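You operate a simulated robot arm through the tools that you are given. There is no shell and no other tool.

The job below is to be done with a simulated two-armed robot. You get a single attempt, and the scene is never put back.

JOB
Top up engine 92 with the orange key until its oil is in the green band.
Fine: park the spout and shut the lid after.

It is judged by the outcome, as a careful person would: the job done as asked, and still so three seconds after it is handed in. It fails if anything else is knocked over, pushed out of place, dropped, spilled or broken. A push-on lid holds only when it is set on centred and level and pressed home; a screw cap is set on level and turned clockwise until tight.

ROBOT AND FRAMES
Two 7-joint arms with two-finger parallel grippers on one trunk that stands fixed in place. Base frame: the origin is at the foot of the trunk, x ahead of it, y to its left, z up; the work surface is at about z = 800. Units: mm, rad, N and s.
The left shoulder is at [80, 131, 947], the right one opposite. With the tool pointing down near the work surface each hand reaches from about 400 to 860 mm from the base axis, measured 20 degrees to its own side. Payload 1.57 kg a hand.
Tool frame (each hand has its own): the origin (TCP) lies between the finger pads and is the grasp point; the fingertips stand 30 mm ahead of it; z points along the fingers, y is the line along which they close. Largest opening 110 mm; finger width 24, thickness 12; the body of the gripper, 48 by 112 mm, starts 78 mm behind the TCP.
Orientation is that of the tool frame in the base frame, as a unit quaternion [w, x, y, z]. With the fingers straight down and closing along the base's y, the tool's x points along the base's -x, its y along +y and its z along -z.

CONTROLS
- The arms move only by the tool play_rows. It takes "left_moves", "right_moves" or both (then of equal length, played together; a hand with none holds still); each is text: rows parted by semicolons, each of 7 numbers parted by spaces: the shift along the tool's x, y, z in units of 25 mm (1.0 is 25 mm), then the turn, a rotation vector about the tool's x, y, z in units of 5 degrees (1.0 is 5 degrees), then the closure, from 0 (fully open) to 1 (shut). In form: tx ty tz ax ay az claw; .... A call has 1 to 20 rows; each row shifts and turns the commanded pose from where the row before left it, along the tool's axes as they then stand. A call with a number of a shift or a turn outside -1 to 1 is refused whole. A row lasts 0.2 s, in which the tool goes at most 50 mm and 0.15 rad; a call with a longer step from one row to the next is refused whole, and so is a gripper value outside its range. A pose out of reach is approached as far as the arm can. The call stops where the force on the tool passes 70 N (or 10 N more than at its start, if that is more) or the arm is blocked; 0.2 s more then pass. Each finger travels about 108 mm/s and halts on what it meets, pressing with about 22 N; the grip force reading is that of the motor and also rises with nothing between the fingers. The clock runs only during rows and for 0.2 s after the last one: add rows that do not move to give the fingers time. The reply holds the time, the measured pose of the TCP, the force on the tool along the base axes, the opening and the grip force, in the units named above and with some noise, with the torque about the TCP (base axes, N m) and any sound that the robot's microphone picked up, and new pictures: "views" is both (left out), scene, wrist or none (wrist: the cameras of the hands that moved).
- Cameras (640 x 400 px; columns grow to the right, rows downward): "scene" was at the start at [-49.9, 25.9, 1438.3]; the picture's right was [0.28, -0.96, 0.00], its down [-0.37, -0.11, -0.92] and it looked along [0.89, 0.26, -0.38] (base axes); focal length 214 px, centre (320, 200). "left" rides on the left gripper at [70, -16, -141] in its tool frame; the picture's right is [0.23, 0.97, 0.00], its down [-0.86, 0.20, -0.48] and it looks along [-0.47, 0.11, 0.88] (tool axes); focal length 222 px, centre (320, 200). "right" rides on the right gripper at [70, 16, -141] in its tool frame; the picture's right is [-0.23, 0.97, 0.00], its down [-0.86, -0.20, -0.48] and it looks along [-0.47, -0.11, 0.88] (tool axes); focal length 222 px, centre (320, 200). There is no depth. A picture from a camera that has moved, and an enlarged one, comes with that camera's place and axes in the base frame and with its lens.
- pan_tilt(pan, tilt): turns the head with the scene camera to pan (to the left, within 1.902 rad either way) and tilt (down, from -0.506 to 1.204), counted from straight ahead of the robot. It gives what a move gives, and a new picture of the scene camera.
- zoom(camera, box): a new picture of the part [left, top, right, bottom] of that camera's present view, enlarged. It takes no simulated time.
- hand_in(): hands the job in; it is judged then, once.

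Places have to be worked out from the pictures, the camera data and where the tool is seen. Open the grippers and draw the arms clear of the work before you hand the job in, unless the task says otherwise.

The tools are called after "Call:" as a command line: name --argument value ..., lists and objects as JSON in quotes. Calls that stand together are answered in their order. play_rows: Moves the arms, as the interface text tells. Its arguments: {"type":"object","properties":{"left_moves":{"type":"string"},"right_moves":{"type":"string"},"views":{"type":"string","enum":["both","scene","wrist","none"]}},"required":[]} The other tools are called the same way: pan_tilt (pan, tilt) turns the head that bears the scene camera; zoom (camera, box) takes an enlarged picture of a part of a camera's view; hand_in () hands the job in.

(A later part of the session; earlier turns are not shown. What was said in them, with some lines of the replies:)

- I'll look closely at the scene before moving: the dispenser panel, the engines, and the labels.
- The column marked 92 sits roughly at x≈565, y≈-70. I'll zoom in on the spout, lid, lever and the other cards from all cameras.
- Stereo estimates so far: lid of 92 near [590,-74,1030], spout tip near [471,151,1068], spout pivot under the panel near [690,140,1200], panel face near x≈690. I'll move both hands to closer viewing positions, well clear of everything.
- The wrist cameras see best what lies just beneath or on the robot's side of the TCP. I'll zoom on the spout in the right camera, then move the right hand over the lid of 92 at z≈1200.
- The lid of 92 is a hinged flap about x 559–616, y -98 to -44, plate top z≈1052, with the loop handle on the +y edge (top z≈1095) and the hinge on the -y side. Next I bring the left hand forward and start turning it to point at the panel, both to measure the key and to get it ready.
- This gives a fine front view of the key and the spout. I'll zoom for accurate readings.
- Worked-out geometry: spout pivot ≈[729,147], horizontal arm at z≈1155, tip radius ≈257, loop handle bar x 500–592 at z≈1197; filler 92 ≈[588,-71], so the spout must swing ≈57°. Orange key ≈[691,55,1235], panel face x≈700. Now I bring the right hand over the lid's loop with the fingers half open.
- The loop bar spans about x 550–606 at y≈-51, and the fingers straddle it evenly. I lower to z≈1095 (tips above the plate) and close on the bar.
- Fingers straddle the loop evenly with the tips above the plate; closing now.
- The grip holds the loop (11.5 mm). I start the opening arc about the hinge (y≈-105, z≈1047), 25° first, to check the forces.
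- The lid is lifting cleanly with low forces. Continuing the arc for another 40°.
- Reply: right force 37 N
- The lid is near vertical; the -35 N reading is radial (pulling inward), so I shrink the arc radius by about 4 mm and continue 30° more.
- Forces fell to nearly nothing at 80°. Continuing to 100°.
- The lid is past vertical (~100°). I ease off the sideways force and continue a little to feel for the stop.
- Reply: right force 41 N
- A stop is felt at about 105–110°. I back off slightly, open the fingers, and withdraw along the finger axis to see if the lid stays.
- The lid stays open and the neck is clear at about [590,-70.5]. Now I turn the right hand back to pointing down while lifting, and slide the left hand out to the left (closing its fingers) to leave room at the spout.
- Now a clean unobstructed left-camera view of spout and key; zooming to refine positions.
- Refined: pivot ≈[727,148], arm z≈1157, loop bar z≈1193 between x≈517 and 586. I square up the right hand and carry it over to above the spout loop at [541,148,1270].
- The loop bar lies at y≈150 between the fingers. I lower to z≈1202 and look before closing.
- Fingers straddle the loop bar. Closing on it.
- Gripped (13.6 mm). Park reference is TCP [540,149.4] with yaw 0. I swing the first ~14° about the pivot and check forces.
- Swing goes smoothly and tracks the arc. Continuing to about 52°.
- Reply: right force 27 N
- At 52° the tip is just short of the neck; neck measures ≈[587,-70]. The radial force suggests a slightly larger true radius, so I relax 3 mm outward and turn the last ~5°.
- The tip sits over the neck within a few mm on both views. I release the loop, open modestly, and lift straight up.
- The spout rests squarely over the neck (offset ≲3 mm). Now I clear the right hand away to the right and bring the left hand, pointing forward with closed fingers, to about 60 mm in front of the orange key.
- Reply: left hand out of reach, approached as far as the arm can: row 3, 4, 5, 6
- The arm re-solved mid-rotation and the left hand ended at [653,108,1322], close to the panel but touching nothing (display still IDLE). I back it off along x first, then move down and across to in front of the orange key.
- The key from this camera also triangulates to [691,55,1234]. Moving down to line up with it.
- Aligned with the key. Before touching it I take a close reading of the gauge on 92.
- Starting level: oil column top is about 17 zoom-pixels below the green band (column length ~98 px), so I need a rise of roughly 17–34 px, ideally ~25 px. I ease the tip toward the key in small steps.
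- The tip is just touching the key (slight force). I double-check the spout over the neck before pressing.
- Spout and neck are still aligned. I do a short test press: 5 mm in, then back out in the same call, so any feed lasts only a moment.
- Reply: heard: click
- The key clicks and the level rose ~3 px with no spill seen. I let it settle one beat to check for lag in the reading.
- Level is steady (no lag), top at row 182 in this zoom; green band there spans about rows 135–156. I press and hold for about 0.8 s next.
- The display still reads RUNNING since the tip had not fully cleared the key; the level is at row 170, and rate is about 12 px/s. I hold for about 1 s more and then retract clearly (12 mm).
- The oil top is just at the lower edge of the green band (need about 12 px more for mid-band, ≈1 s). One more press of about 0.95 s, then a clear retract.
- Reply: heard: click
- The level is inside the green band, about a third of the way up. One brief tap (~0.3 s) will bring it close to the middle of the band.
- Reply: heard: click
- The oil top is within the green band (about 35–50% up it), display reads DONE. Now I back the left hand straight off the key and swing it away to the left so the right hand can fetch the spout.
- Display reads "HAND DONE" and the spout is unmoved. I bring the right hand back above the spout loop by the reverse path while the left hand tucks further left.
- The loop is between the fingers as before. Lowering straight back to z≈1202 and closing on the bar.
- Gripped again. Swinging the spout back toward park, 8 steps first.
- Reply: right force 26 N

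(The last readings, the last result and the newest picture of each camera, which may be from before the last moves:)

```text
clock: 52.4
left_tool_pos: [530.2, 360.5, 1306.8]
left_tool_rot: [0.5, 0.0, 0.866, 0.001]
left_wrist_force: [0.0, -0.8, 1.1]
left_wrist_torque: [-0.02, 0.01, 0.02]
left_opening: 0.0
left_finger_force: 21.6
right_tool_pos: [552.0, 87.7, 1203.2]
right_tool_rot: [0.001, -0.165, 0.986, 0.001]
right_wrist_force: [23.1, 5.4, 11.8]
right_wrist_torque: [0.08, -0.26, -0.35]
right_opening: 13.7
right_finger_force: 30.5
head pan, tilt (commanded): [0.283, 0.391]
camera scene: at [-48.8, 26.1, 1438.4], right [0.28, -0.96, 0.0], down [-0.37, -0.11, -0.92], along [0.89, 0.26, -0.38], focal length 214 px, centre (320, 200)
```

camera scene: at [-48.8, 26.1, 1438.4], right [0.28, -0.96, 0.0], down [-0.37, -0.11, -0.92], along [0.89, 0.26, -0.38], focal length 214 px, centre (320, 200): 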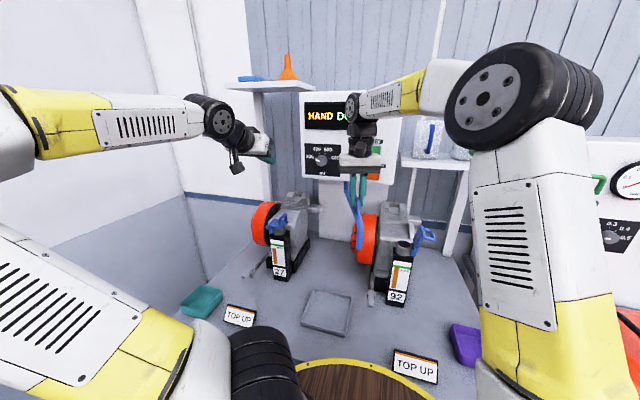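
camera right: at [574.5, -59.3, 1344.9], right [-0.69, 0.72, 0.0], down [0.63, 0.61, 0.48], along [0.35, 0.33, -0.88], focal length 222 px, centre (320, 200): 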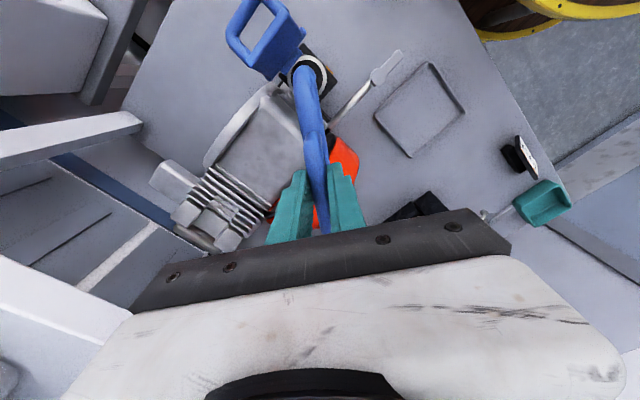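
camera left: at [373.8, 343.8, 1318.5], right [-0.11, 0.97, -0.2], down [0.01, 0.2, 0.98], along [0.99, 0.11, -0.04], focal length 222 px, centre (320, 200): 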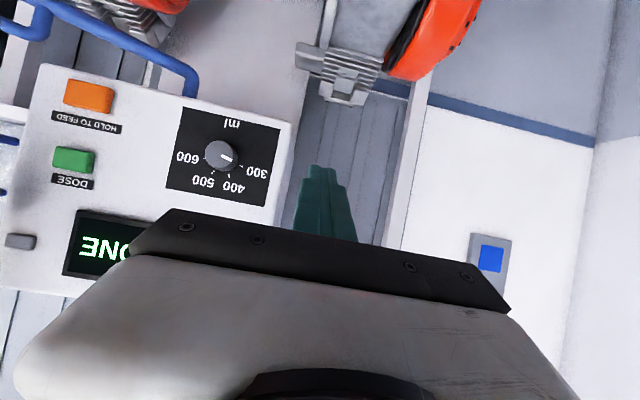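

Nearly there; a small radial pull, so I ease 3 mm inward and do the last four steps.

Call:
play_rows --right_moves "-0.106 0.626 0 0 0 0.95 1;-0.066 0.62 0 0 0 0.95 1;-0.026 0.62 0 0 0 0.95 1;-0.026 0.62 0 0 0 0.95 1;0 0 0 0 0 0 1"

Call:
zoom --camera "right" --box '[220, 60, 420, 240]'

Call:
zoom --camera "scene" --box '[310, 170, 370, 250]'

```text
clock: 53.6
left_tool_pos: [529.9, 360.0, 1306.8]
left_tool_rot: [0.5, 0.0, 0.866, 0.0]
left_wrist_force: [-0.7, -0.1, -0.1]
left_wrist_torque: [0.0, -0.05, 0.01]
left_opening: 0.0
left_finger_force: 21.5
right_tool_pos: [541.2, 151.0, 1203.1]
right_tool_rot: [-0.001, 0.001, 1.0, 0.0]
right_wrist_force: [6.9, 0.6, 3.3]
right_wrist_torque: [0.04, 0.13, 0.13]
right_opening: 13.7
right_finger_force: 30.2
head pan, tilt (commanded): [0.283, 0.391]
camera scene: at [-49.6, 26.0, 1438.4], right [0.28, -0.96, 0.0], down [-0.37, -0.11, -0.92], along [0.89, 0.26, -0.38], focal length 214 px, centre (320, 200)
camera right: at [472.3, 166.3, 1344.5], right [0.23, 0.97, 0.0], down [0.86, -0.2, 0.48], along [0.46, -0.11, -0.88], focal length 222 px, centre (320, 200)
```

scene: 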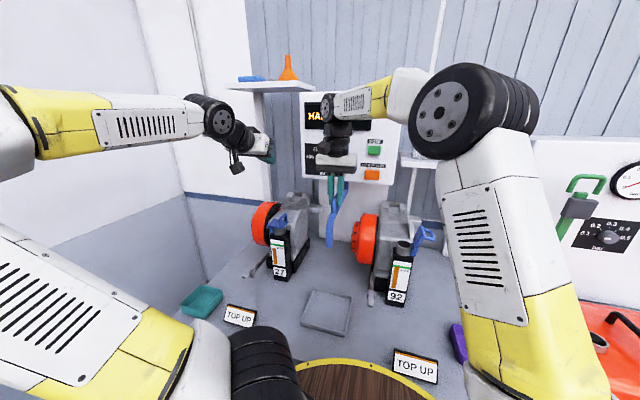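
right: 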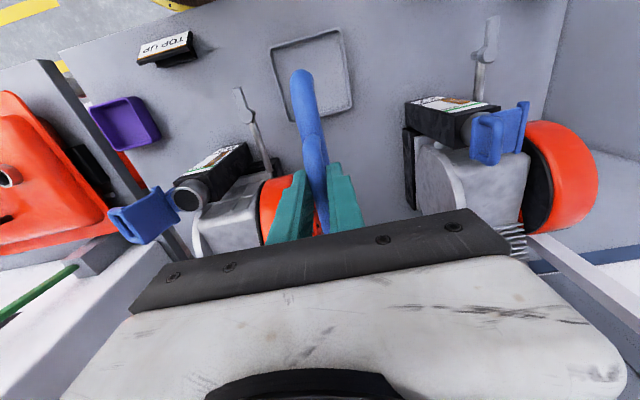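

```text
2.22 times, centred on (320, 150) of right
camera zoom: at [472.3, 166.3, 1344.5], right [0.23, 0.97, 0.0], down [0.86, -0.2, 0.48], along [0.46, -0.11, -0.88], focal length 494 px, centre (320, 311)
```

zoom: 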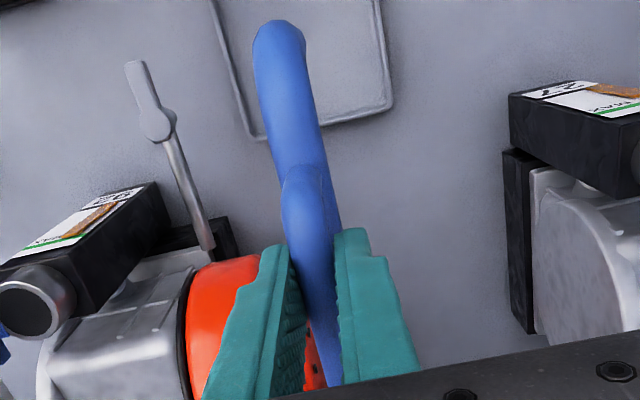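

```text
5.00 times, centred on (340, 210) of scene
camera zoom: at [-49.6, 26.0, 1438.4], right [0.28, -0.96, 0.0], down [-0.37, -0.11, -0.92], along [0.89, 0.26, -0.38], focal length 1072 px, centre (220, 150)
```

zoom: 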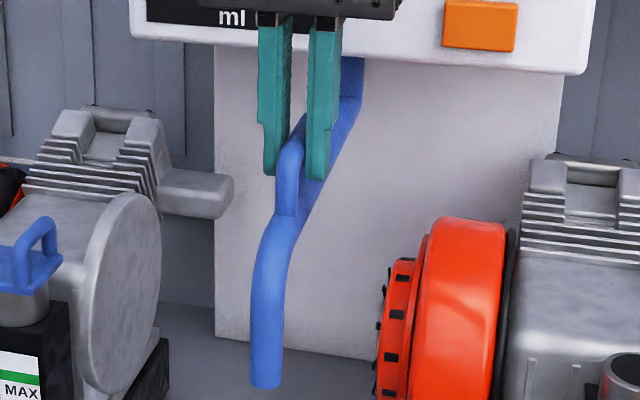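

The spout tip is back where it started (265,380 vs 266,380 in the same zoom). I release and lift straight up.

Call:
play_rows --right_moves "0 0 0 0 0 0 0.5;0 0 0 0 0 0 0.5;0 0 -0.5 0 0 0 0.5;0 0 -0.8 0 0 0 0.5;0 0 -1 0 0 0 0.5;0 0 -1 0 0 0 0.5"

Call:
zoom --camera "scene" --box '[310, 170, 370, 250]'

Call:
zoom --camera "scene" --box '[378, 225, 442, 310]'

```text
clock: 55.0
left_tool_pos: [530.8, 360.7, 1308.6]
left_tool_rot: [0.5, 0.0, 0.866, 0.0]
left_wrist_force: [0.8, -0.4, -0.5]
left_wrist_torque: [-0.01, 0.02, -0.01]
left_opening: 0.0
left_finger_force: 21.2
right_tool_pos: [541.4, 149.8, 1286.5]
right_tool_rot: [-0.001, 0.0, 1.0, 0.0]
right_wrist_force: [-0.2, 0.7, 0.1]
right_wrist_torque: [-0.04, -0.02, 0.01]
right_opening: 55.1
right_finger_force: 0.0
head pan, tilt (commanded): [0.283, 0.391]
camera scene: at [-49.8, 26.0, 1438.3], right [0.28, -0.96, 0.0], down [-0.37, -0.11, -0.92], along [0.89, 0.26, -0.38], focal length 214 px, centre (320, 200)
camera right: at [471.7, 166.7, 1427.5], right [0.23, 0.97, 0.0], down [0.86, -0.2, 0.48], along [0.47, -0.11, -0.88], focal length 222 px, centre (320, 200)
```

scene: 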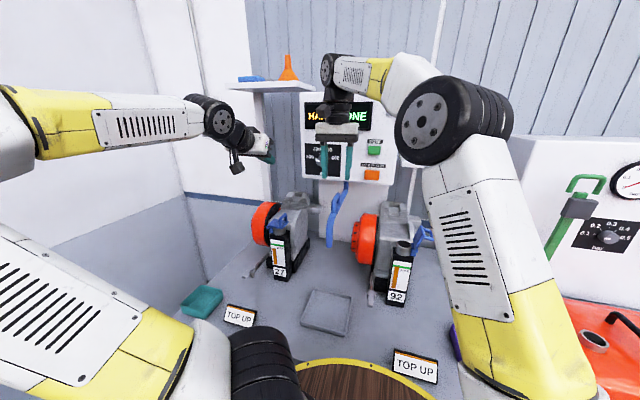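
right: 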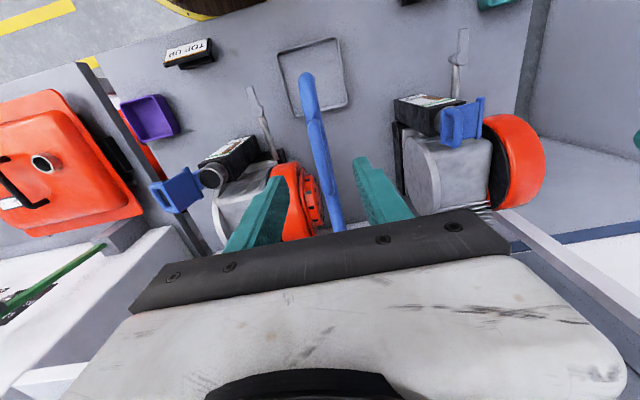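

```text
5.00 times, centred on (340, 210) of scene
camera zoom: at [-49.8, 26.0, 1438.3], right [0.28, -0.96, 0.0], down [-0.37, -0.11, -0.92], along [0.89, 0.26, -0.38], focal length 1072 px, centre (220, 150)
```

zoom: 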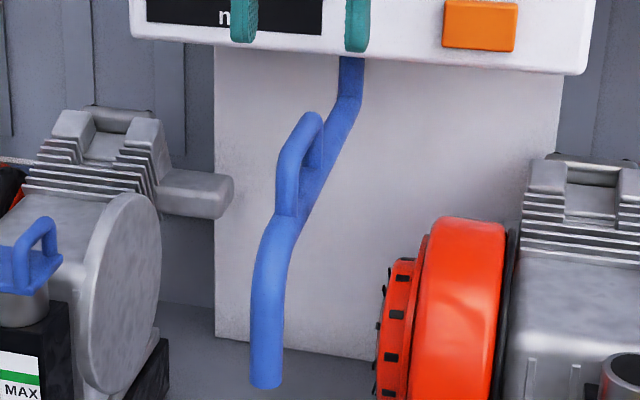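

```text
4.71 times, centred on (410, 268) of scene
camera zoom: at [-49.8, 26.0, 1438.3], right [0.28, -0.96, 0.0], down [-0.37, -0.11, -0.92], along [0.89, 0.26, -0.38], focal length 1009 px, centre (-104, -118)
```

zoom: 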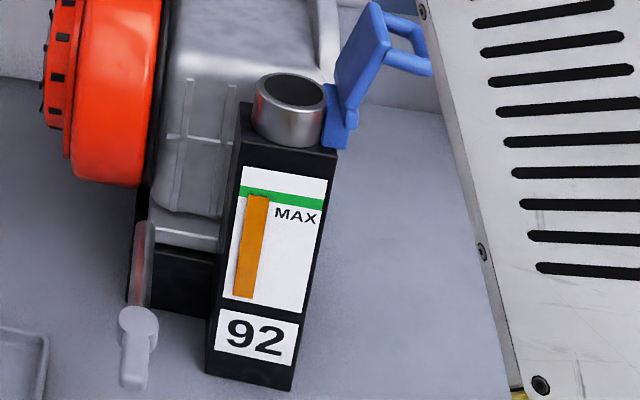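

Spout parked exactly as found, level in the band, lid still open. Now the right hand goes back to the right side for the lid: first a transit at height to [580,-214,1240].

Call:
play_rows --right_moves "-.0975 -.91 .116 0 0 0 0.4;-.0975 -.91 .116 0 0 0 0.4;-.0975 -.91 .116 0 0 0 0.4;-.0975 -.91 .116 0 0 0 0.4;-.0975 -.91 .116 0 0 0 0.4;-.0975 -.91 .116 0 0 0 0.4;-.0975 -.91 .116 0 0 0 0.4;-.0975 -.91 .116 0 0 0 0.4;-.0975 -.91 .116 0 0 0 0.4;-.0975 -.91 .116 0 0 0 0.4;-.0975 -.91 .116 0 0 0 0.4;-.0975 -.91 .116 0 0 0 0.4;-.0975 -.91 .116 0 0 0 0.4;-.0975 -.91 .116 0 0 0 0.4;-.0975 -.91 .116 0 0 0 0.4;-.0975 -.91 .116 0 0 0 0.4" --views "scene"

```text
clock: 58.4
left_tool_pos: [529.9, 361.7, 1307.7]
left_tool_rot: [0.5, 0.0, 0.866, 0.0]
left_wrist_force: [-0.2, 0.6, -0.2]
left_wrist_torque: [-0.04, 0.01, -0.03]
left_opening: 0.0
left_finger_force: 21.7
right_tool_pos: [580.3, -215.1, 1240.0]
right_tool_rot: [0.0, 0.0, 1.0, 0.0]
right_wrist_force: [0.1, -0.3, 0.4]
right_wrist_torque: [-0.03, 0.02, 0.0]
right_opening: 66.2
right_finger_force: 0.0
head pan, tilt (commanded): [0.283, 0.391]
camera scene: at [-49.9, 26.1, 1438.3], right [0.28, -0.96, 0.0], down [-0.37, -0.11, -0.92], along [0.89, 0.26, -0.38], focal length 214 px, centre (320, 200)
```

scene: 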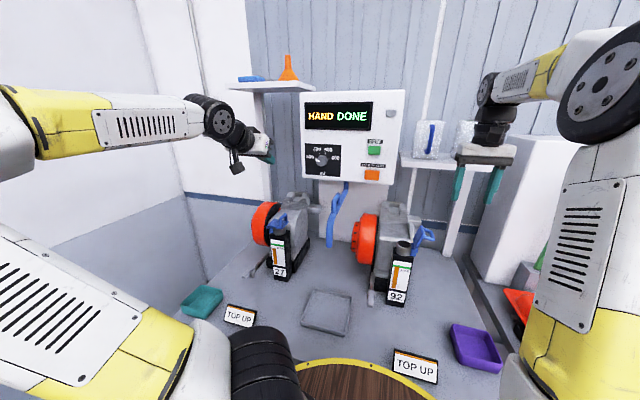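

At [580,-215,1240] as planned. Now I turn the hand down and round to point at the lid loop (reversing the earlier path).

Call:
play_rows --right_moves "0 0 .26 -1 0 0 .4;0 0 .26 -.2 0 0 .4;0 -.033 .318 -1 0 0 .4;0 -.061 .314 -1 0 0 .4;0 -.088 .308 -1 0 0 .4;0 -.115 .299 -1 0 0 .4;0 -.14 .288 -1 0 0 .4;0 -.165 .274 -1 0 0 .4;0 -.188 .259 -1 0 0 .4;0 -.21 .241 -1 0 0 .4;0 -.23 .222 -1 0 0 .4;0 -.249 .201 -1 0 0 .4;0 -.265 .179 -1 0 0 .4;0 -.28 .155 -1 0 0 .4;0 -.292 .13 -1 0 0 .4;0 -.303 .104 -1 0 0 .4;0 -.31 .077 -1 0 0 .4;0 -.316 .05 -1 0 0 .4;0 -.319 .022 -1 0 0 .4;0 -.32 -.006 -1 0 0 .4" --views "scene"

Call:
play_rows --right_moves "0 -.318 -.033 -1 0 0 .4;0 -.314 -.061 -1 0 0 .4"

Call:
zoom --camera "right" --box '[180, 80, 440, 260]'

Call:
zoom --camera "scene" --box '[390, 190, 500, 290]'

```text
clock: 62.6
left_tool_pos: [529.9, 359.9, 1308.0]
left_tool_rot: [0.5, 0.0, 0.866, -0.001]
left_wrist_force: [0.2, 0.1, 0.3]
left_wrist_torque: [0.0, -0.02, -0.02]
left_opening: 0.0
left_finger_force: 21.0
right_tool_pos: [580.1, -215.0, 1083.7]
right_tool_rot: [0.0, 0.0, 0.669, 0.744]
right_wrist_force: [0.3, 0.1, 0.8]
right_wrist_torque: [-0.01, 0.01, 0.03]
right_opening: 66.2
right_finger_force: 0.1
head pan, tilt (commanded): [0.283, 0.391]
camera scene: at [-50.0, 26.0, 1438.3], right [0.28, -0.96, 0.0], down [-0.37, -0.11, -0.92], along [0.89, 0.26, -0.38], focal length 214 px, centre (320, 200)
```

scene: 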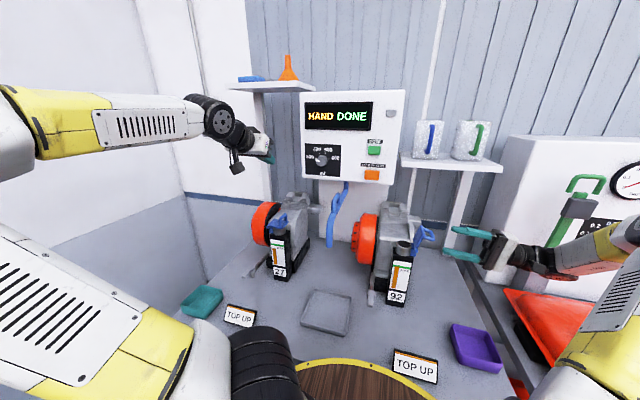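

```text
clock: 63.2
left_tool_pos: [529.1, 361.3, 1307.2]
left_tool_rot: [0.5, 0.0, 0.866, 0.0]
left_wrist_force: [0.0, 0.3, -0.2]
left_wrist_torque: [-0.04, 0.01, -0.05]
left_opening: 0.2
left_finger_force: 20.8
right_tool_pos: [579.3, -216.6, 1066.9]
right_tool_rot: [0.0, 0.0, 0.601, 0.799]
right_wrist_force: [-0.2, -0.4, -0.1]
right_wrist_torque: [0.01, 0.01, 0.0]
right_opening: 65.9
right_finger_force: 0.1
head pan, tilt (commanded): [0.283, 0.391]
camera scene: at [-50.0, 26.0, 1438.3], right [0.28, -0.96, 0.0], down [-0.37, -0.11, -0.92], along [0.89, 0.26, -0.38], focal length 214 px, centre (320, 200)
camera right: at [510.0, -355.9, 1043.3], right [0.23, -0.27, 0.94], down [0.85, -0.4, -0.32], along [0.47, 0.87, 0.14], focal length 222 px, centre (320, 200)
```

scene: 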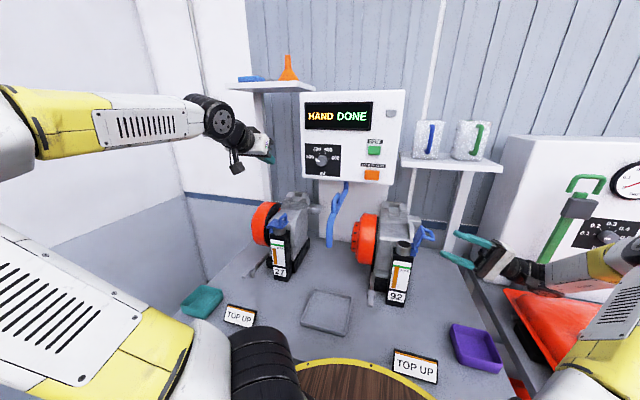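
right: 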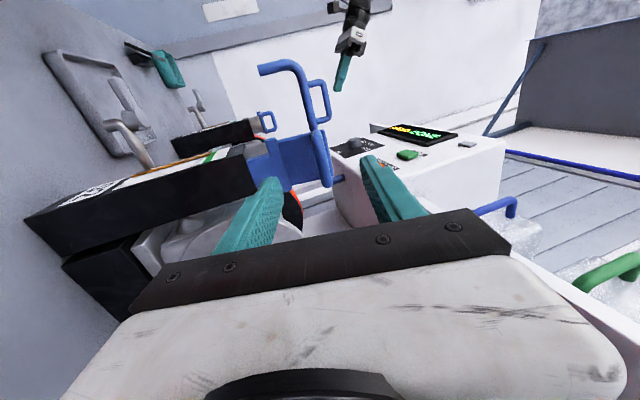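

```text
2.22 times, centred on (310, 170) of right
camera zoom: at [510.0, -355.9, 1043.3], right [0.23, -0.27, 0.94], down [0.85, -0.4, -0.32], along [0.47, 0.87, 0.14], focal length 494 px, centre (342, 267)
```

zoom: 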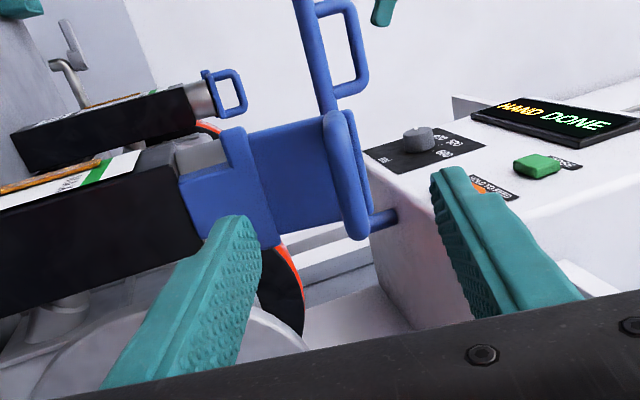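

```text
4.00 times, centred on (445, 240) of scene
camera zoom: at [-50.0, 26.0, 1438.3], right [0.28, -0.96, 0.0], down [-0.37, -0.11, -0.92], along [0.89, 0.26, -0.38], focal length 858 px, centre (-180, 40)
```

zoom: 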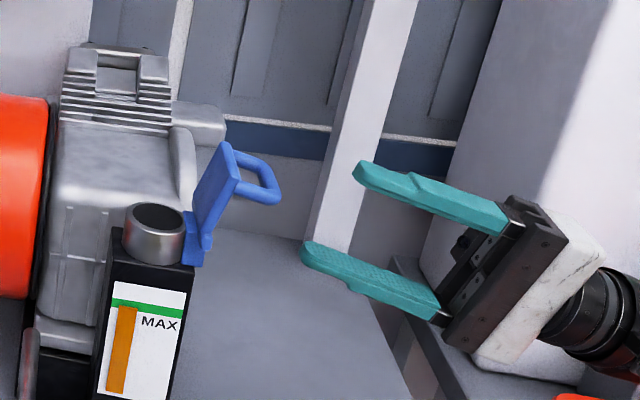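

The hand is in the same spot as after the release, facing the loop. I advance 55 mm and close on the bar.

Call:
play_rows --right_moves "0 0 .8 0 0 0 .4;0 0 .8 0 0 0 .4;0 0 .6 0 0 0 .4;0 0 0 0 0 0 .4;0 0 0 0 0 0 1;0 0 0 0 0 0 1;0 0 0 0 0 0 1"

Call:
zoom --camera "right" --box '[180, 80, 440, 260]'

Call:
zoom --camera "scene" --box '[380, 190, 480, 290]'

```text
clock: 64.8
left_tool_pos: [530.6, 360.8, 1308.9]
left_tool_rot: [0.5, 0.0, 0.866, 0.0]
left_wrist_force: [0.2, -0.7, -1.1]
left_wrist_torque: [0.0, 0.0, 0.02]
left_opening: 0.0
left_finger_force: 21.0
right_tool_pos: [578.4, -162.5, 1083.8]
right_tool_rot: [0.002, -0.002, 0.6, 0.8]
right_wrist_force: [3.1, -10.7, 27.9]
right_wrist_torque: [0.65, 0.06, 0.31]
right_opening: 11.4
right_finger_force: 29.3
head pan, tilt (commanded): [0.283, 0.391]
camera scene: at [-50.4, 25.5, 1438.3], right [0.28, -0.96, 0.0], down [-0.36, -0.11, -0.93], along [0.89, 0.26, -0.38], focal length 214 px, centre (320, 200)
camera right: at [509.1, -302.9, 1059.2], right [0.22, -0.27, 0.94], down [0.86, -0.4, -0.32], along [0.47, 0.87, 0.14], focal length 222 px, centre (320, 200)
```

scene: 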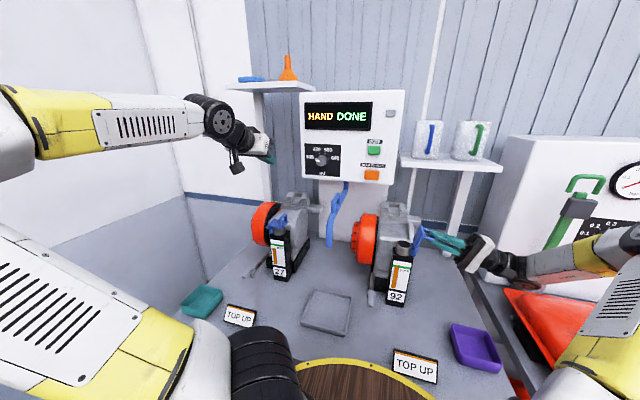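
right: 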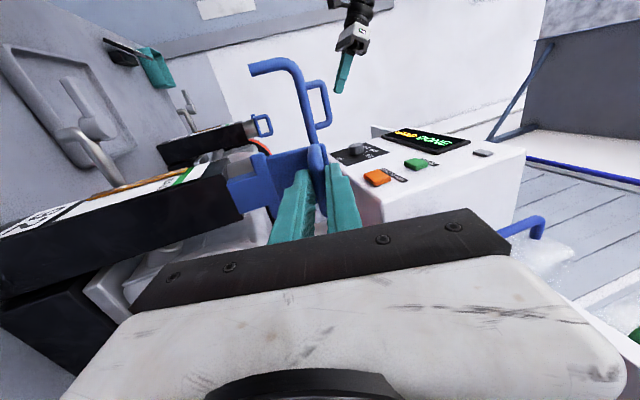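

```text
2.22 times, centred on (310, 170) of right
camera zoom: at [509.1, -302.9, 1059.2], right [0.22, -0.27, 0.94], down [0.86, -0.4, -0.32], along [0.47, 0.87, 0.14], focal length 494 px, centre (342, 267)
```

zoom: 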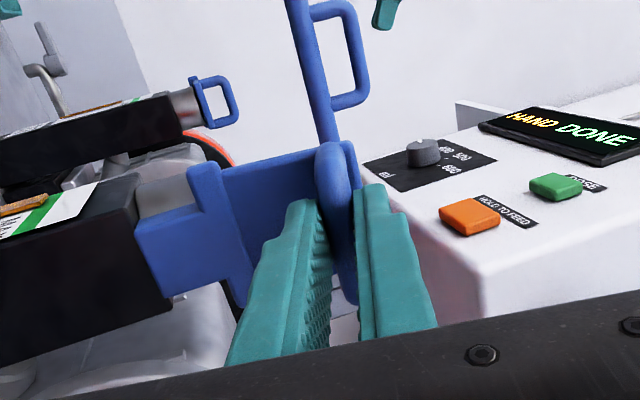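

```text
4.00 times, centred on (430, 240) of scene
camera zoom: at [-50.4, 25.5, 1438.3], right [0.28, -0.96, 0.0], down [-0.36, -0.11, -0.93], along [0.89, 0.26, -0.38], focal length 858 px, centre (-120, 40)
```

zoom: 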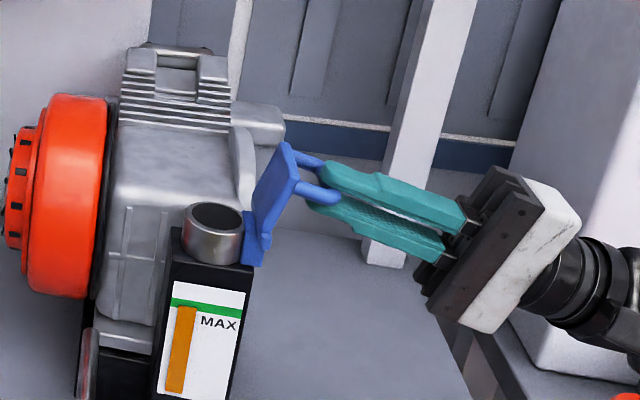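

The loop is gripped (11.4 mm). I begin closing on the reverse arc, 30° first.

Call:
play_rows --right_moves "0 .158 .18 1 0 0 1;0 .158 .18 1 0 0 1;0 .158 .18 1 0 0 1;0 .158 .18 1 0 0 1;0 .158 .18 1 0 0 1;0 .158 .18 1 0 0 1" --views "scene"

Call:
zoom --camera "scene" --box '[380, 190, 480, 290]'

```text
clock: 66.2
left_tool_pos: [529.0, 361.0, 1308.9]
left_tool_rot: [0.501, 0.0, 0.866, 0.0]
left_wrist_force: [-0.7, -0.3, 0.9]
left_wrist_torque: [0.02, 0.0, -0.01]
left_opening: 0.0
left_finger_force: 20.9
right_tool_pos: [578.4, -135.6, 1110.7]
right_tool_rot: [0.0, -0.003, 0.785, 0.619]
right_wrist_force: [-4.2, -11.6, 47.1]
right_wrist_torque: [0.86, 0.14, 0.23]
right_opening: 11.3
right_finger_force: 28.6
head pan, tilt (commanded): [0.283, 0.391]
camera scene: at [-51.4, 25.5, 1438.3], right [0.28, -0.96, 0.0], down [-0.36, -0.11, -0.93], along [0.89, 0.26, -0.38], focal length 214 px, centre (320, 200)
```

scene: 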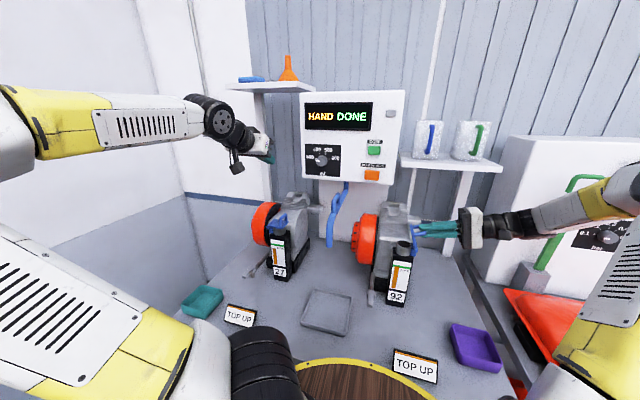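

```text
4.00 times, centred on (430, 240) of scene
camera zoom: at [-51.4, 25.5, 1438.3], right [0.28, -0.96, 0.0], down [-0.36, -0.11, -0.93], along [0.89, 0.26, -0.38], focal length 858 px, centre (-120, 40)
```

zoom: 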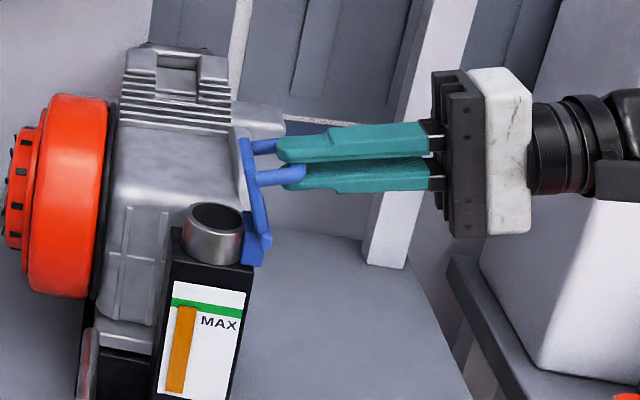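

The reaction is radial outward (47 N), so my arc is slightly too tight; I shift outward ~4 mm and continue with a slightly larger radius.

Call:
play_rows --right_moves "0 .29 .07 1 0 0 1;0 .166 .191 1 0 0 1;0 .166 .191 1 0 0 1" --views "none"

```text
clock: 67.0
left_tool_pos: [528.6, 360.9, 1308.5]
left_tool_rot: [0.5, -0.001, 0.866, 0.001]
left_wrist_force: [-0.3, 0.6, -0.4]
left_wrist_torque: [-0.02, 0.0, 0.02]
left_opening: 0.1
left_finger_force: 21.6
right_tool_pos: [579.4, -119.7, 1116.0]
right_tool_rot: [-0.001, -0.001, 0.862, 0.508]
right_wrist_force: [-14.7, 1.1, 10.7]
right_wrist_torque: [0.28, 0.0, 0.12]
right_opening: 11.5
right_finger_force: 29.0
head pan, tilt (commanded): [0.283, 0.391]
```

Forces are low again. Continuing 30° more.

Call:
play_rows --right_moves "0.06 .17 .19 1 0 0 1;0 .166 .191 1 0 0 1;0 .166 .191 1 0 0 1;0 .166 .191 1 0 0 1;0 .166 .191 1 0 0 1;0 .166 .191 1 0 0 1" --views "scene"

Call:
zoom --camera "scene" --box '[370, 180, 470, 270]'

```text
clock: 68.4
left_tool_pos: [530.3, 359.4, 1308.8]
left_tool_rot: [0.5, 0.0, 0.866, 0.0]
left_wrist_force: [-0.3, 0.5, -1.1]
left_wrist_torque: [-0.01, 0.01, -0.05]
left_opening: 0.0
left_finger_force: 21.1
right_tool_pos: [579.4, -84.2, 1117.7]
right_tool_rot: [-0.001, 0.0, 0.963, 0.268]
right_wrist_force: [-11.9, -2.0, -7.6]
right_wrist_torque: [-0.05, 0.06, 0.07]
right_opening: 11.4
right_finger_force: 28.4
head pan, tilt (commanded): [0.283, 0.391]
camera scene: at [-50.3, 25.6, 1438.3], right [0.28, -0.96, 0.0], down [-0.37, -0.11, -0.92], along [0.89, 0.26, -0.38], focal length 214 px, centre (320, 200)
```

scene: 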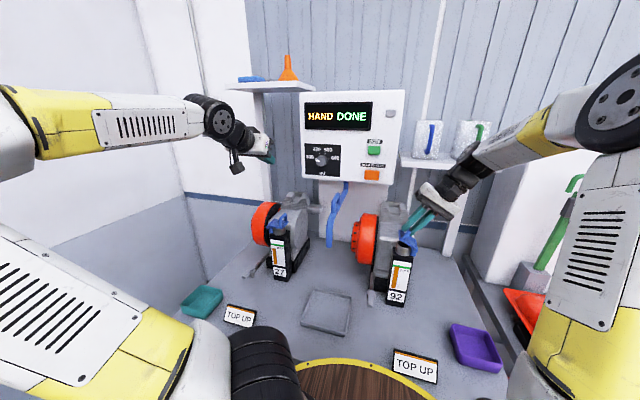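

```text
4.44 times, centred on (420, 225) of scene
camera zoom: at [-50.3, 25.6, 1438.3], right [0.28, -0.96, 0.0], down [-0.37, -0.11, -0.92], along [0.89, 0.26, -0.38], focal length 953 px, centre (-124, 89)
```

zoom: 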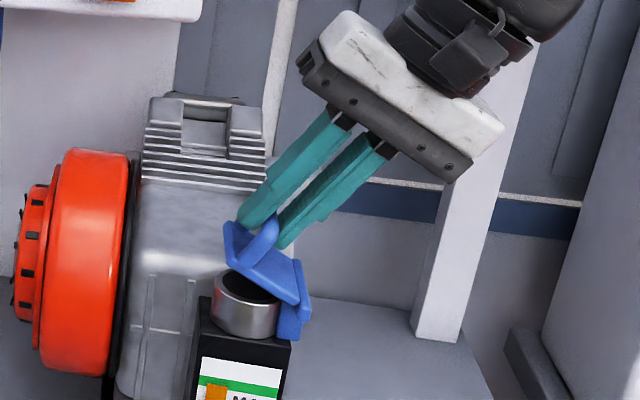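

The lid is nearly down (31° to go) with low forces. Continuing to 6°.

Call:
play_rows --right_moves "0.06 .166 .191 1 0 0 1;0 .166 .191 1 0 0 1;0 .166 .191 1 0 0 1;0 .166 .191 1 0 0 1;0 .166 .191 1 0 0 1" --views "none"

Call:
zoom --camera "scene" --box '[370, 180, 450, 270]'

```text
clock: 69.6
left_tool_pos: [530.0, 359.9, 1308.2]
left_tool_rot: [0.5, 0.0, 0.866, 0.0]
left_wrist_force: [0.3, -0.1, -0.3]
left_wrist_torque: [0.01, -0.05, 0.0]
left_opening: 0.0
left_finger_force: 21.1
right_tool_pos: [578.7, -55.6, 1102.3]
right_tool_rot: [0.0, 0.001, 0.999, 0.052]
right_wrist_force: [14.4, -3.0, -4.3]
right_wrist_torque: [-0.02, -0.28, 0.03]
right_opening: 11.7
right_finger_force: 29.4
head pan, tilt (commanded): [0.283, 0.391]
```

```text
4.44 times, centred on (410, 225) of scene
camera zoom: at [-48.9, 25.6, 1438.4], right [0.28, -0.96, 0.0], down [-0.37, -0.11, -0.92], along [0.89, 0.26, -0.38], focal length 953 px, centre (-80, 89)
```

zoom: 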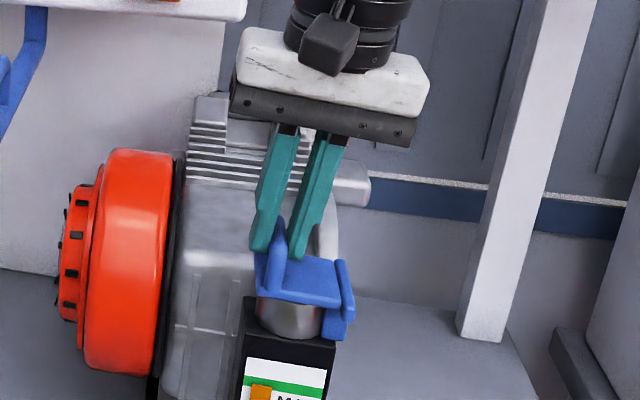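

Almost shut. Final 6° and check.

Call:
play_rows --right_moves "-0.04 .166 .191 1 0 0 1;0 .033 .06 .2 0 0 1;0 0 0 0 0 0 1"

Call:
zoom --camera "scene" --box '[375, 205, 435, 265]'

Call:
zoom --camera "right" --box '[220, 90, 420, 260]'

```text
clock: 70.4
left_tool_pos: [529.8, 359.2, 1308.3]
left_tool_rot: [0.5, 0.0, 0.866, 0.001]
left_wrist_force: [-1.2, 0.0, 0.2]
left_wrist_torque: [-0.02, -0.01, -0.01]
left_opening: 0.2
left_finger_force: 21.0
right_tool_pos: [577.6, -51.8, 1096.6]
right_tool_rot: [0.001, 0.001, 1.0, -0.001]
right_wrist_force: [6.7, -17.2, 24.3]
right_wrist_torque: [-0.28, -0.16, 0.09]
right_opening: 11.9
right_finger_force: 29.6
head pan, tilt (commanded): [0.283, 0.391]
camera scene: at [-50.3, 25.1, 1438.3], right [0.28, -0.96, 0.0], down [-0.37, -0.11, -0.92], along [0.89, 0.26, -0.38], focal length 214 px, centre (320, 200)
camera right: at [508.7, -35.6, 1239.1], right [0.23, 0.97, 0.0], down [0.85, -0.2, 0.48], along [0.47, -0.11, -0.88], focal length 222 px, centre (320, 200)
```

scene: 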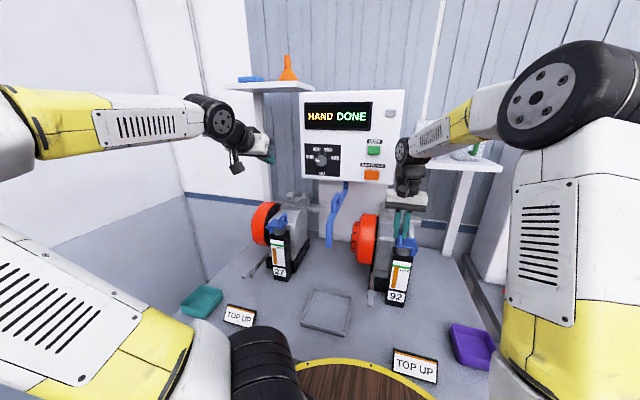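
right: 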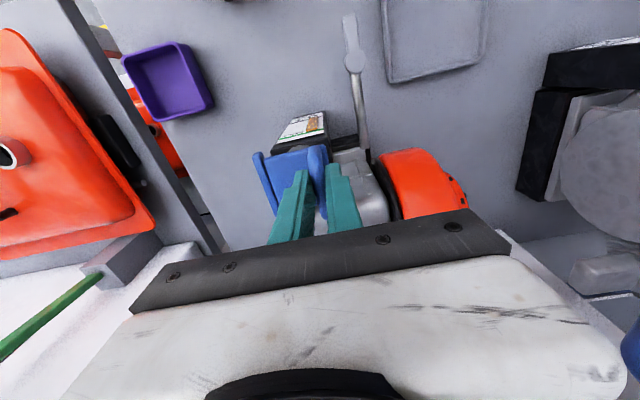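

```text
6.67 times, centred on (405, 235) of scene
camera zoom: at [-50.3, 25.1, 1438.3], right [0.28, -0.96, 0.0], down [-0.37, -0.11, -0.92], along [0.89, 0.26, -0.38], focal length 1430 px, centre (-247, -33)
```

zoom: 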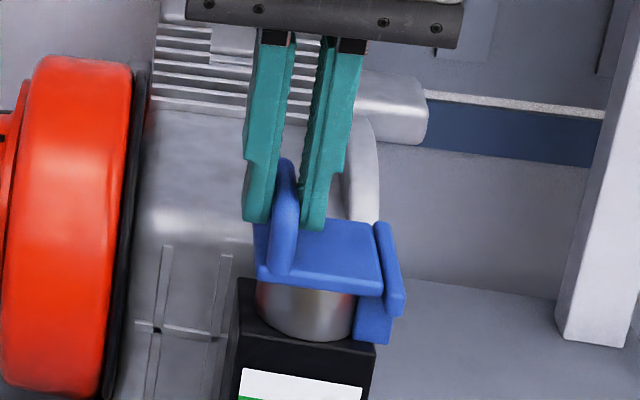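

```text
2.35 times, centred on (320, 175) of right
camera zoom: at [508.7, -35.6, 1239.1], right [0.23, 0.97, 0.0], down [0.85, -0.2, 0.48], along [0.47, -0.11, -0.88], focal length 523 px, centre (320, 259)
```

zoom: 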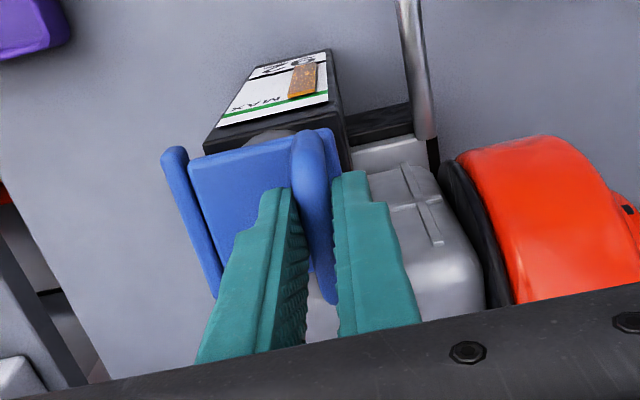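

The lid is seated (24 N upward reaction). I release, lift clear, and inspect.

Call:
play_rows --right_moves "0 0 0 0 0 0 .45;0 0 0 0 0 0 .45;0 0 -0.8 0 0 0 .45;0 0 -1 0 0 0 .45;0 0 -1 0 0 0 .45"

Call:
zoom --camera "scene" --box '[375, 205, 435, 265]'

Call:
zoom --camera "right" --box '[220, 90, 420, 260]'

```text
clock: 71.6
left_tool_pos: [530.1, 359.7, 1307.7]
left_tool_rot: [0.5, 0.0, 0.866, 0.0]
left_wrist_force: [-0.3, 0.3, -0.2]
left_wrist_torque: [0.0, 0.0, 0.01]
left_opening: 0.1
left_finger_force: 21.4
right_tool_pos: [578.7, -49.7, 1168.8]
right_tool_rot: [0.0, -0.001, 1.0, -0.001]
right_wrist_force: [-0.4, 0.0, -0.8]
right_wrist_torque: [0.02, 0.0, -0.01]
right_opening: 60.3
right_finger_force: 0.1
head pan, tilt (commanded): [0.283, 0.391]
camera scene: at [-49.7, 25.9, 1438.3], right [0.28, -0.96, 0.0], down [-0.37, -0.11, -0.92], along [0.89, 0.26, -0.38], focal length 214 px, centre (320, 200)
camera right: at [509.4, -33.1, 1309.7], right [0.23, 0.97, 0.0], down [0.86, -0.2, 0.48], along [0.47, -0.11, -0.88], focal length 222 px, centre (320, 200)
```

scene: 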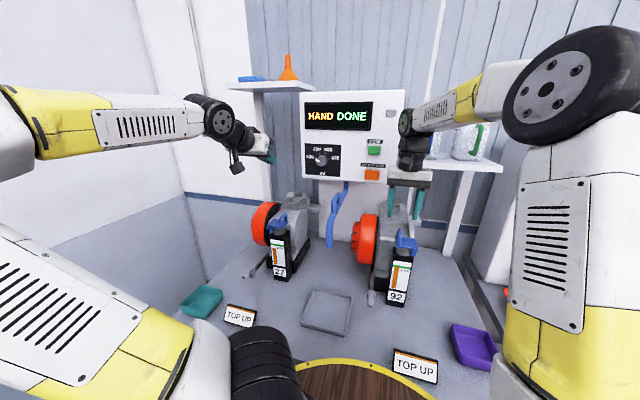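
right: 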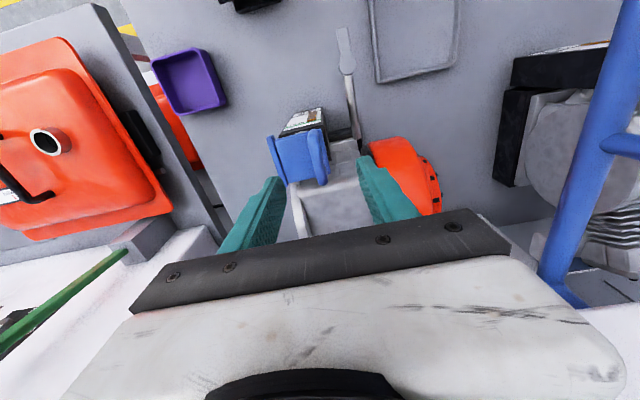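

```text
6.67 times, centred on (405, 235) of scene
camera zoom: at [-49.7, 25.9, 1438.3], right [0.28, -0.96, 0.0], down [-0.37, -0.11, -0.92], along [0.89, 0.26, -0.38], focal length 1430 px, centre (-247, -33)
```

zoom: 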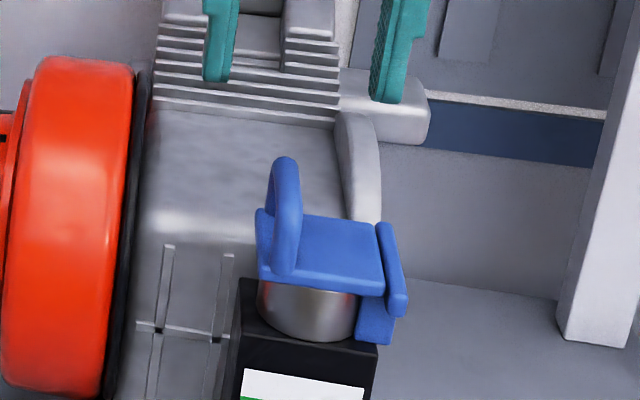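

```text
2.35 times, centred on (320, 175) of right
camera zoom: at [509.4, -33.1, 1309.7], right [0.23, 0.97, 0.0], down [0.86, -0.2, 0.48], along [0.47, -0.11, -0.88], focal length 523 px, centre (320, 259)
```

zoom: 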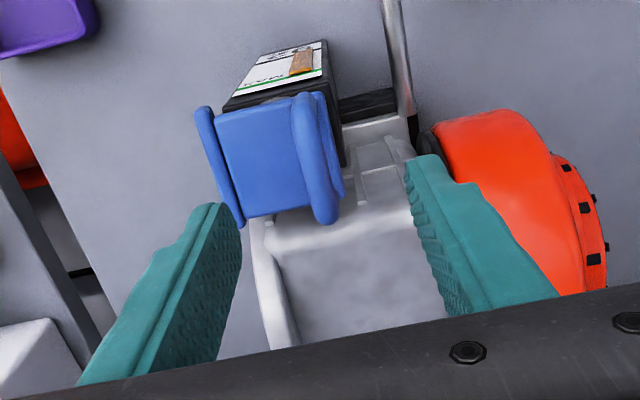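

Comparing with the initial picture using the same zoom box to verify that the lid is fully home.

Call:
zoom --camera "scene" --box '[370, 215, 430, 265]'

```text
8.00 times, centred on (400, 240) of scene
camera zoom: at [-49.7, 25.9, 1438.3], right [0.28, -0.96, 0.0], down [-0.37, -0.11, -0.92], along [0.89, 0.26, -0.38], focal length 1716 px, centre (-320, -120)
```

zoom: 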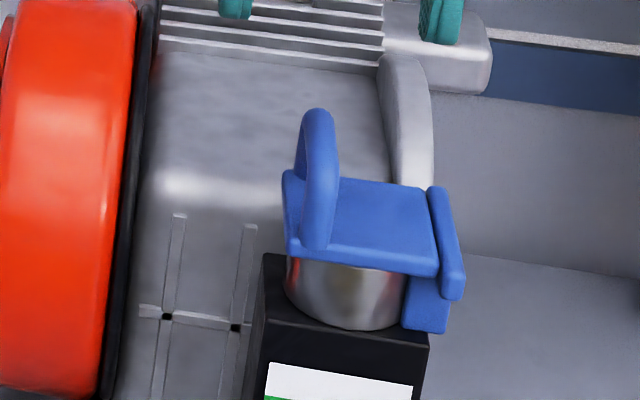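

The lid looks identical to its initial closed state. Now I open both grippers and withdraw both arms clear of the work.

Call:
play_rows --right_moves "0 0 -1 0 0 0 .3;0 0 -1 0 0 0 .2;0 0 -1 0 0 0 0;0 0 -1 0 0 0 0;0 0 -1 0 0 0 0;0 0 -1 0 0 0 0;.9 -.6 0 0 0 0 0;.9 -.6 0 0 0 0 0;.9 -.6 0 0 0 0 0;.9 -.6 0 0 0 0 0;.9 -.6 0 0 0 0 0;.9 -.6 0 0 0 0 0;.9 -.6 0 0 0 0 0;.9 -.6 0 0 0 0 0" --left_moves ".114 0 -.198 0 0 0 .8;.114 0 -.198 0 0 0 .6;.114 0 -.198 0 0 0 .4;.114 0 -.198 0 0 0 .2;.114 0 -.198 0 0 0 0;.114 0 -.198 0 0 0 0;.114 0 -.198 0 0 0 0;.114 0 -.198 0 0 0 0;.114 0 -.198 0 0 0 0;.114 0 -.198 0 0 0 0;.114 0 -.198 0 0 0 0;.114 0 -.198 0 0 0 0;.114 0 -.198 0 0 0 0;.114 0 -.198 0 0 0 0"

Call:
zoom --camera "scene" --box '[240, 170, 440, 320]'

Call:
zoom --camera "scene" --box '[388, 250, 416, 295]'

Call:
zoom --camera "scene" --box '[310, 170, 370, 250]'

```text
clock: 74.6
left_tool_pos: [449.9, 361.0, 1308.2]
left_tool_rot: [0.501, 0.0, 0.866, 0.0]
left_wrist_force: [0.0, -0.1, -0.8]
left_wrist_torque: [-0.04, 0.01, -0.02]
left_opening: 110.0
left_finger_force: 0.0
right_tool_pos: [398.6, -170.4, 1316.0]
right_tool_rot: [0.0, 0.0, 1.0, 0.001]
right_wrist_force: [-0.9, 0.3, -0.7]
right_wrist_torque: [0.01, 0.02, 0.0]
right_opening: 110.1
right_finger_force: 0.1
head pan, tilt (commanded): [0.283, 0.391]
camera scene: at [-49.6, 26.0, 1438.3], right [0.28, -0.96, 0.0], down [-0.37, -0.11, -0.92], along [0.89, 0.26, -0.38], focal length 214 px, centre (320, 200)
camera right: at [328.4, -154.2, 1457.9], right [0.23, 0.97, 0.0], down [0.86, -0.2, 0.48], along [0.47, -0.11, -0.88], focal length 222 px, centre (320, 200)
camera left: at [292.5, 344.2, 1318.3], right [-0.11, 0.97, -0.2], down [0.01, 0.2, 0.98], along [0.99, 0.11, -0.04], focal length 222 px, centre (320, 200)
```

scene: 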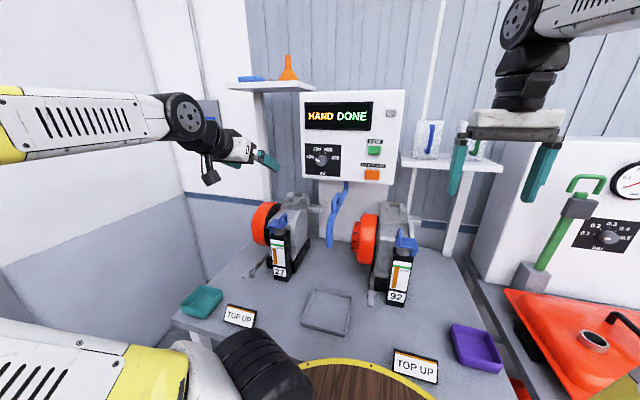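
right: 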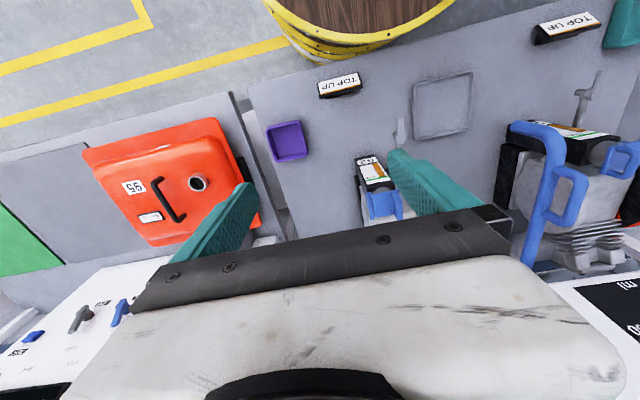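
left: 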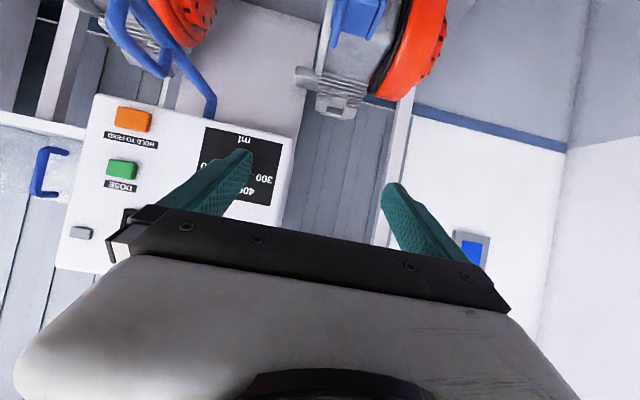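

```text
2.67 times, centred on (340, 245) of scene
camera zoom: at [-49.6, 26.0, 1438.3], right [0.28, -0.96, 0.0], down [-0.37, -0.11, -0.92], along [0.89, 0.26, -0.38], focal length 572 px, centre (267, 80)
```

zoom: 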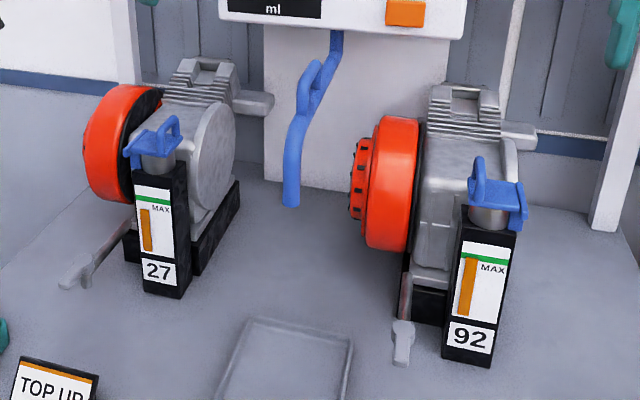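

```text
8.89 times, centred on (402, 272) of scene
camera zoom: at [-49.6, 26.0, 1438.3], right [0.28, -0.96, 0.0], down [-0.37, -0.11, -0.92], along [0.89, 0.26, -0.38], focal length 1906 px, centre (-409, -444)
```

zoom: 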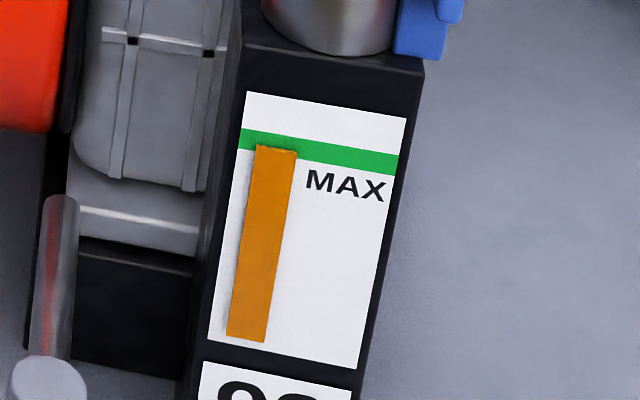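

```text
5.00 times, centred on (340, 210) of scene
camera zoom: at [-49.6, 26.0, 1438.3], right [0.28, -0.96, 0.0], down [-0.37, -0.11, -0.92], along [0.89, 0.26, -0.38], focal length 1072 px, centre (220, 150)
```

zoom: 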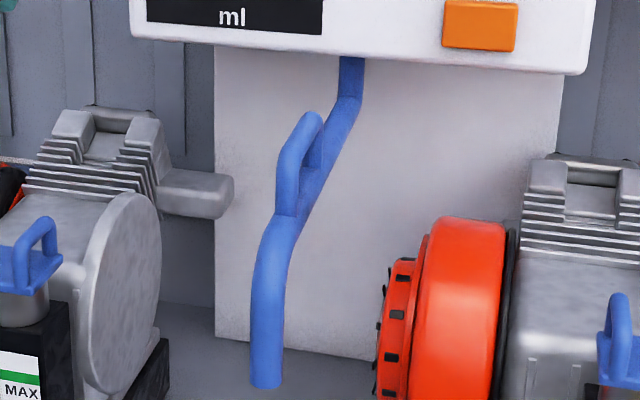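

Everything checks out. Engine 92's oil is inside the green band, the spout is back at its parked position, and the lid is shut. Nothing was spilled or displaced, and both hands are open and clear, so I'm handing the job in.

Call:
hand_in

```text
The job is handed in.
```

I topped up engine 92 with the orange HOLD TO FEED key, and its oil now reads inside the green band, about a third to half of the way up it. I fed it in four presses, checking the gauge after each one, and saw no spill.

- **Spout:** it is back in its parked position, within a pixel of where it was in the first pictures.
- **Lid:** it is shut, and looks the same as it did closed at the start.
- **Arms:** both grippers are open and clear of the work. I saw nothing else moved.

The job is handed in; I have not seen the judging result.
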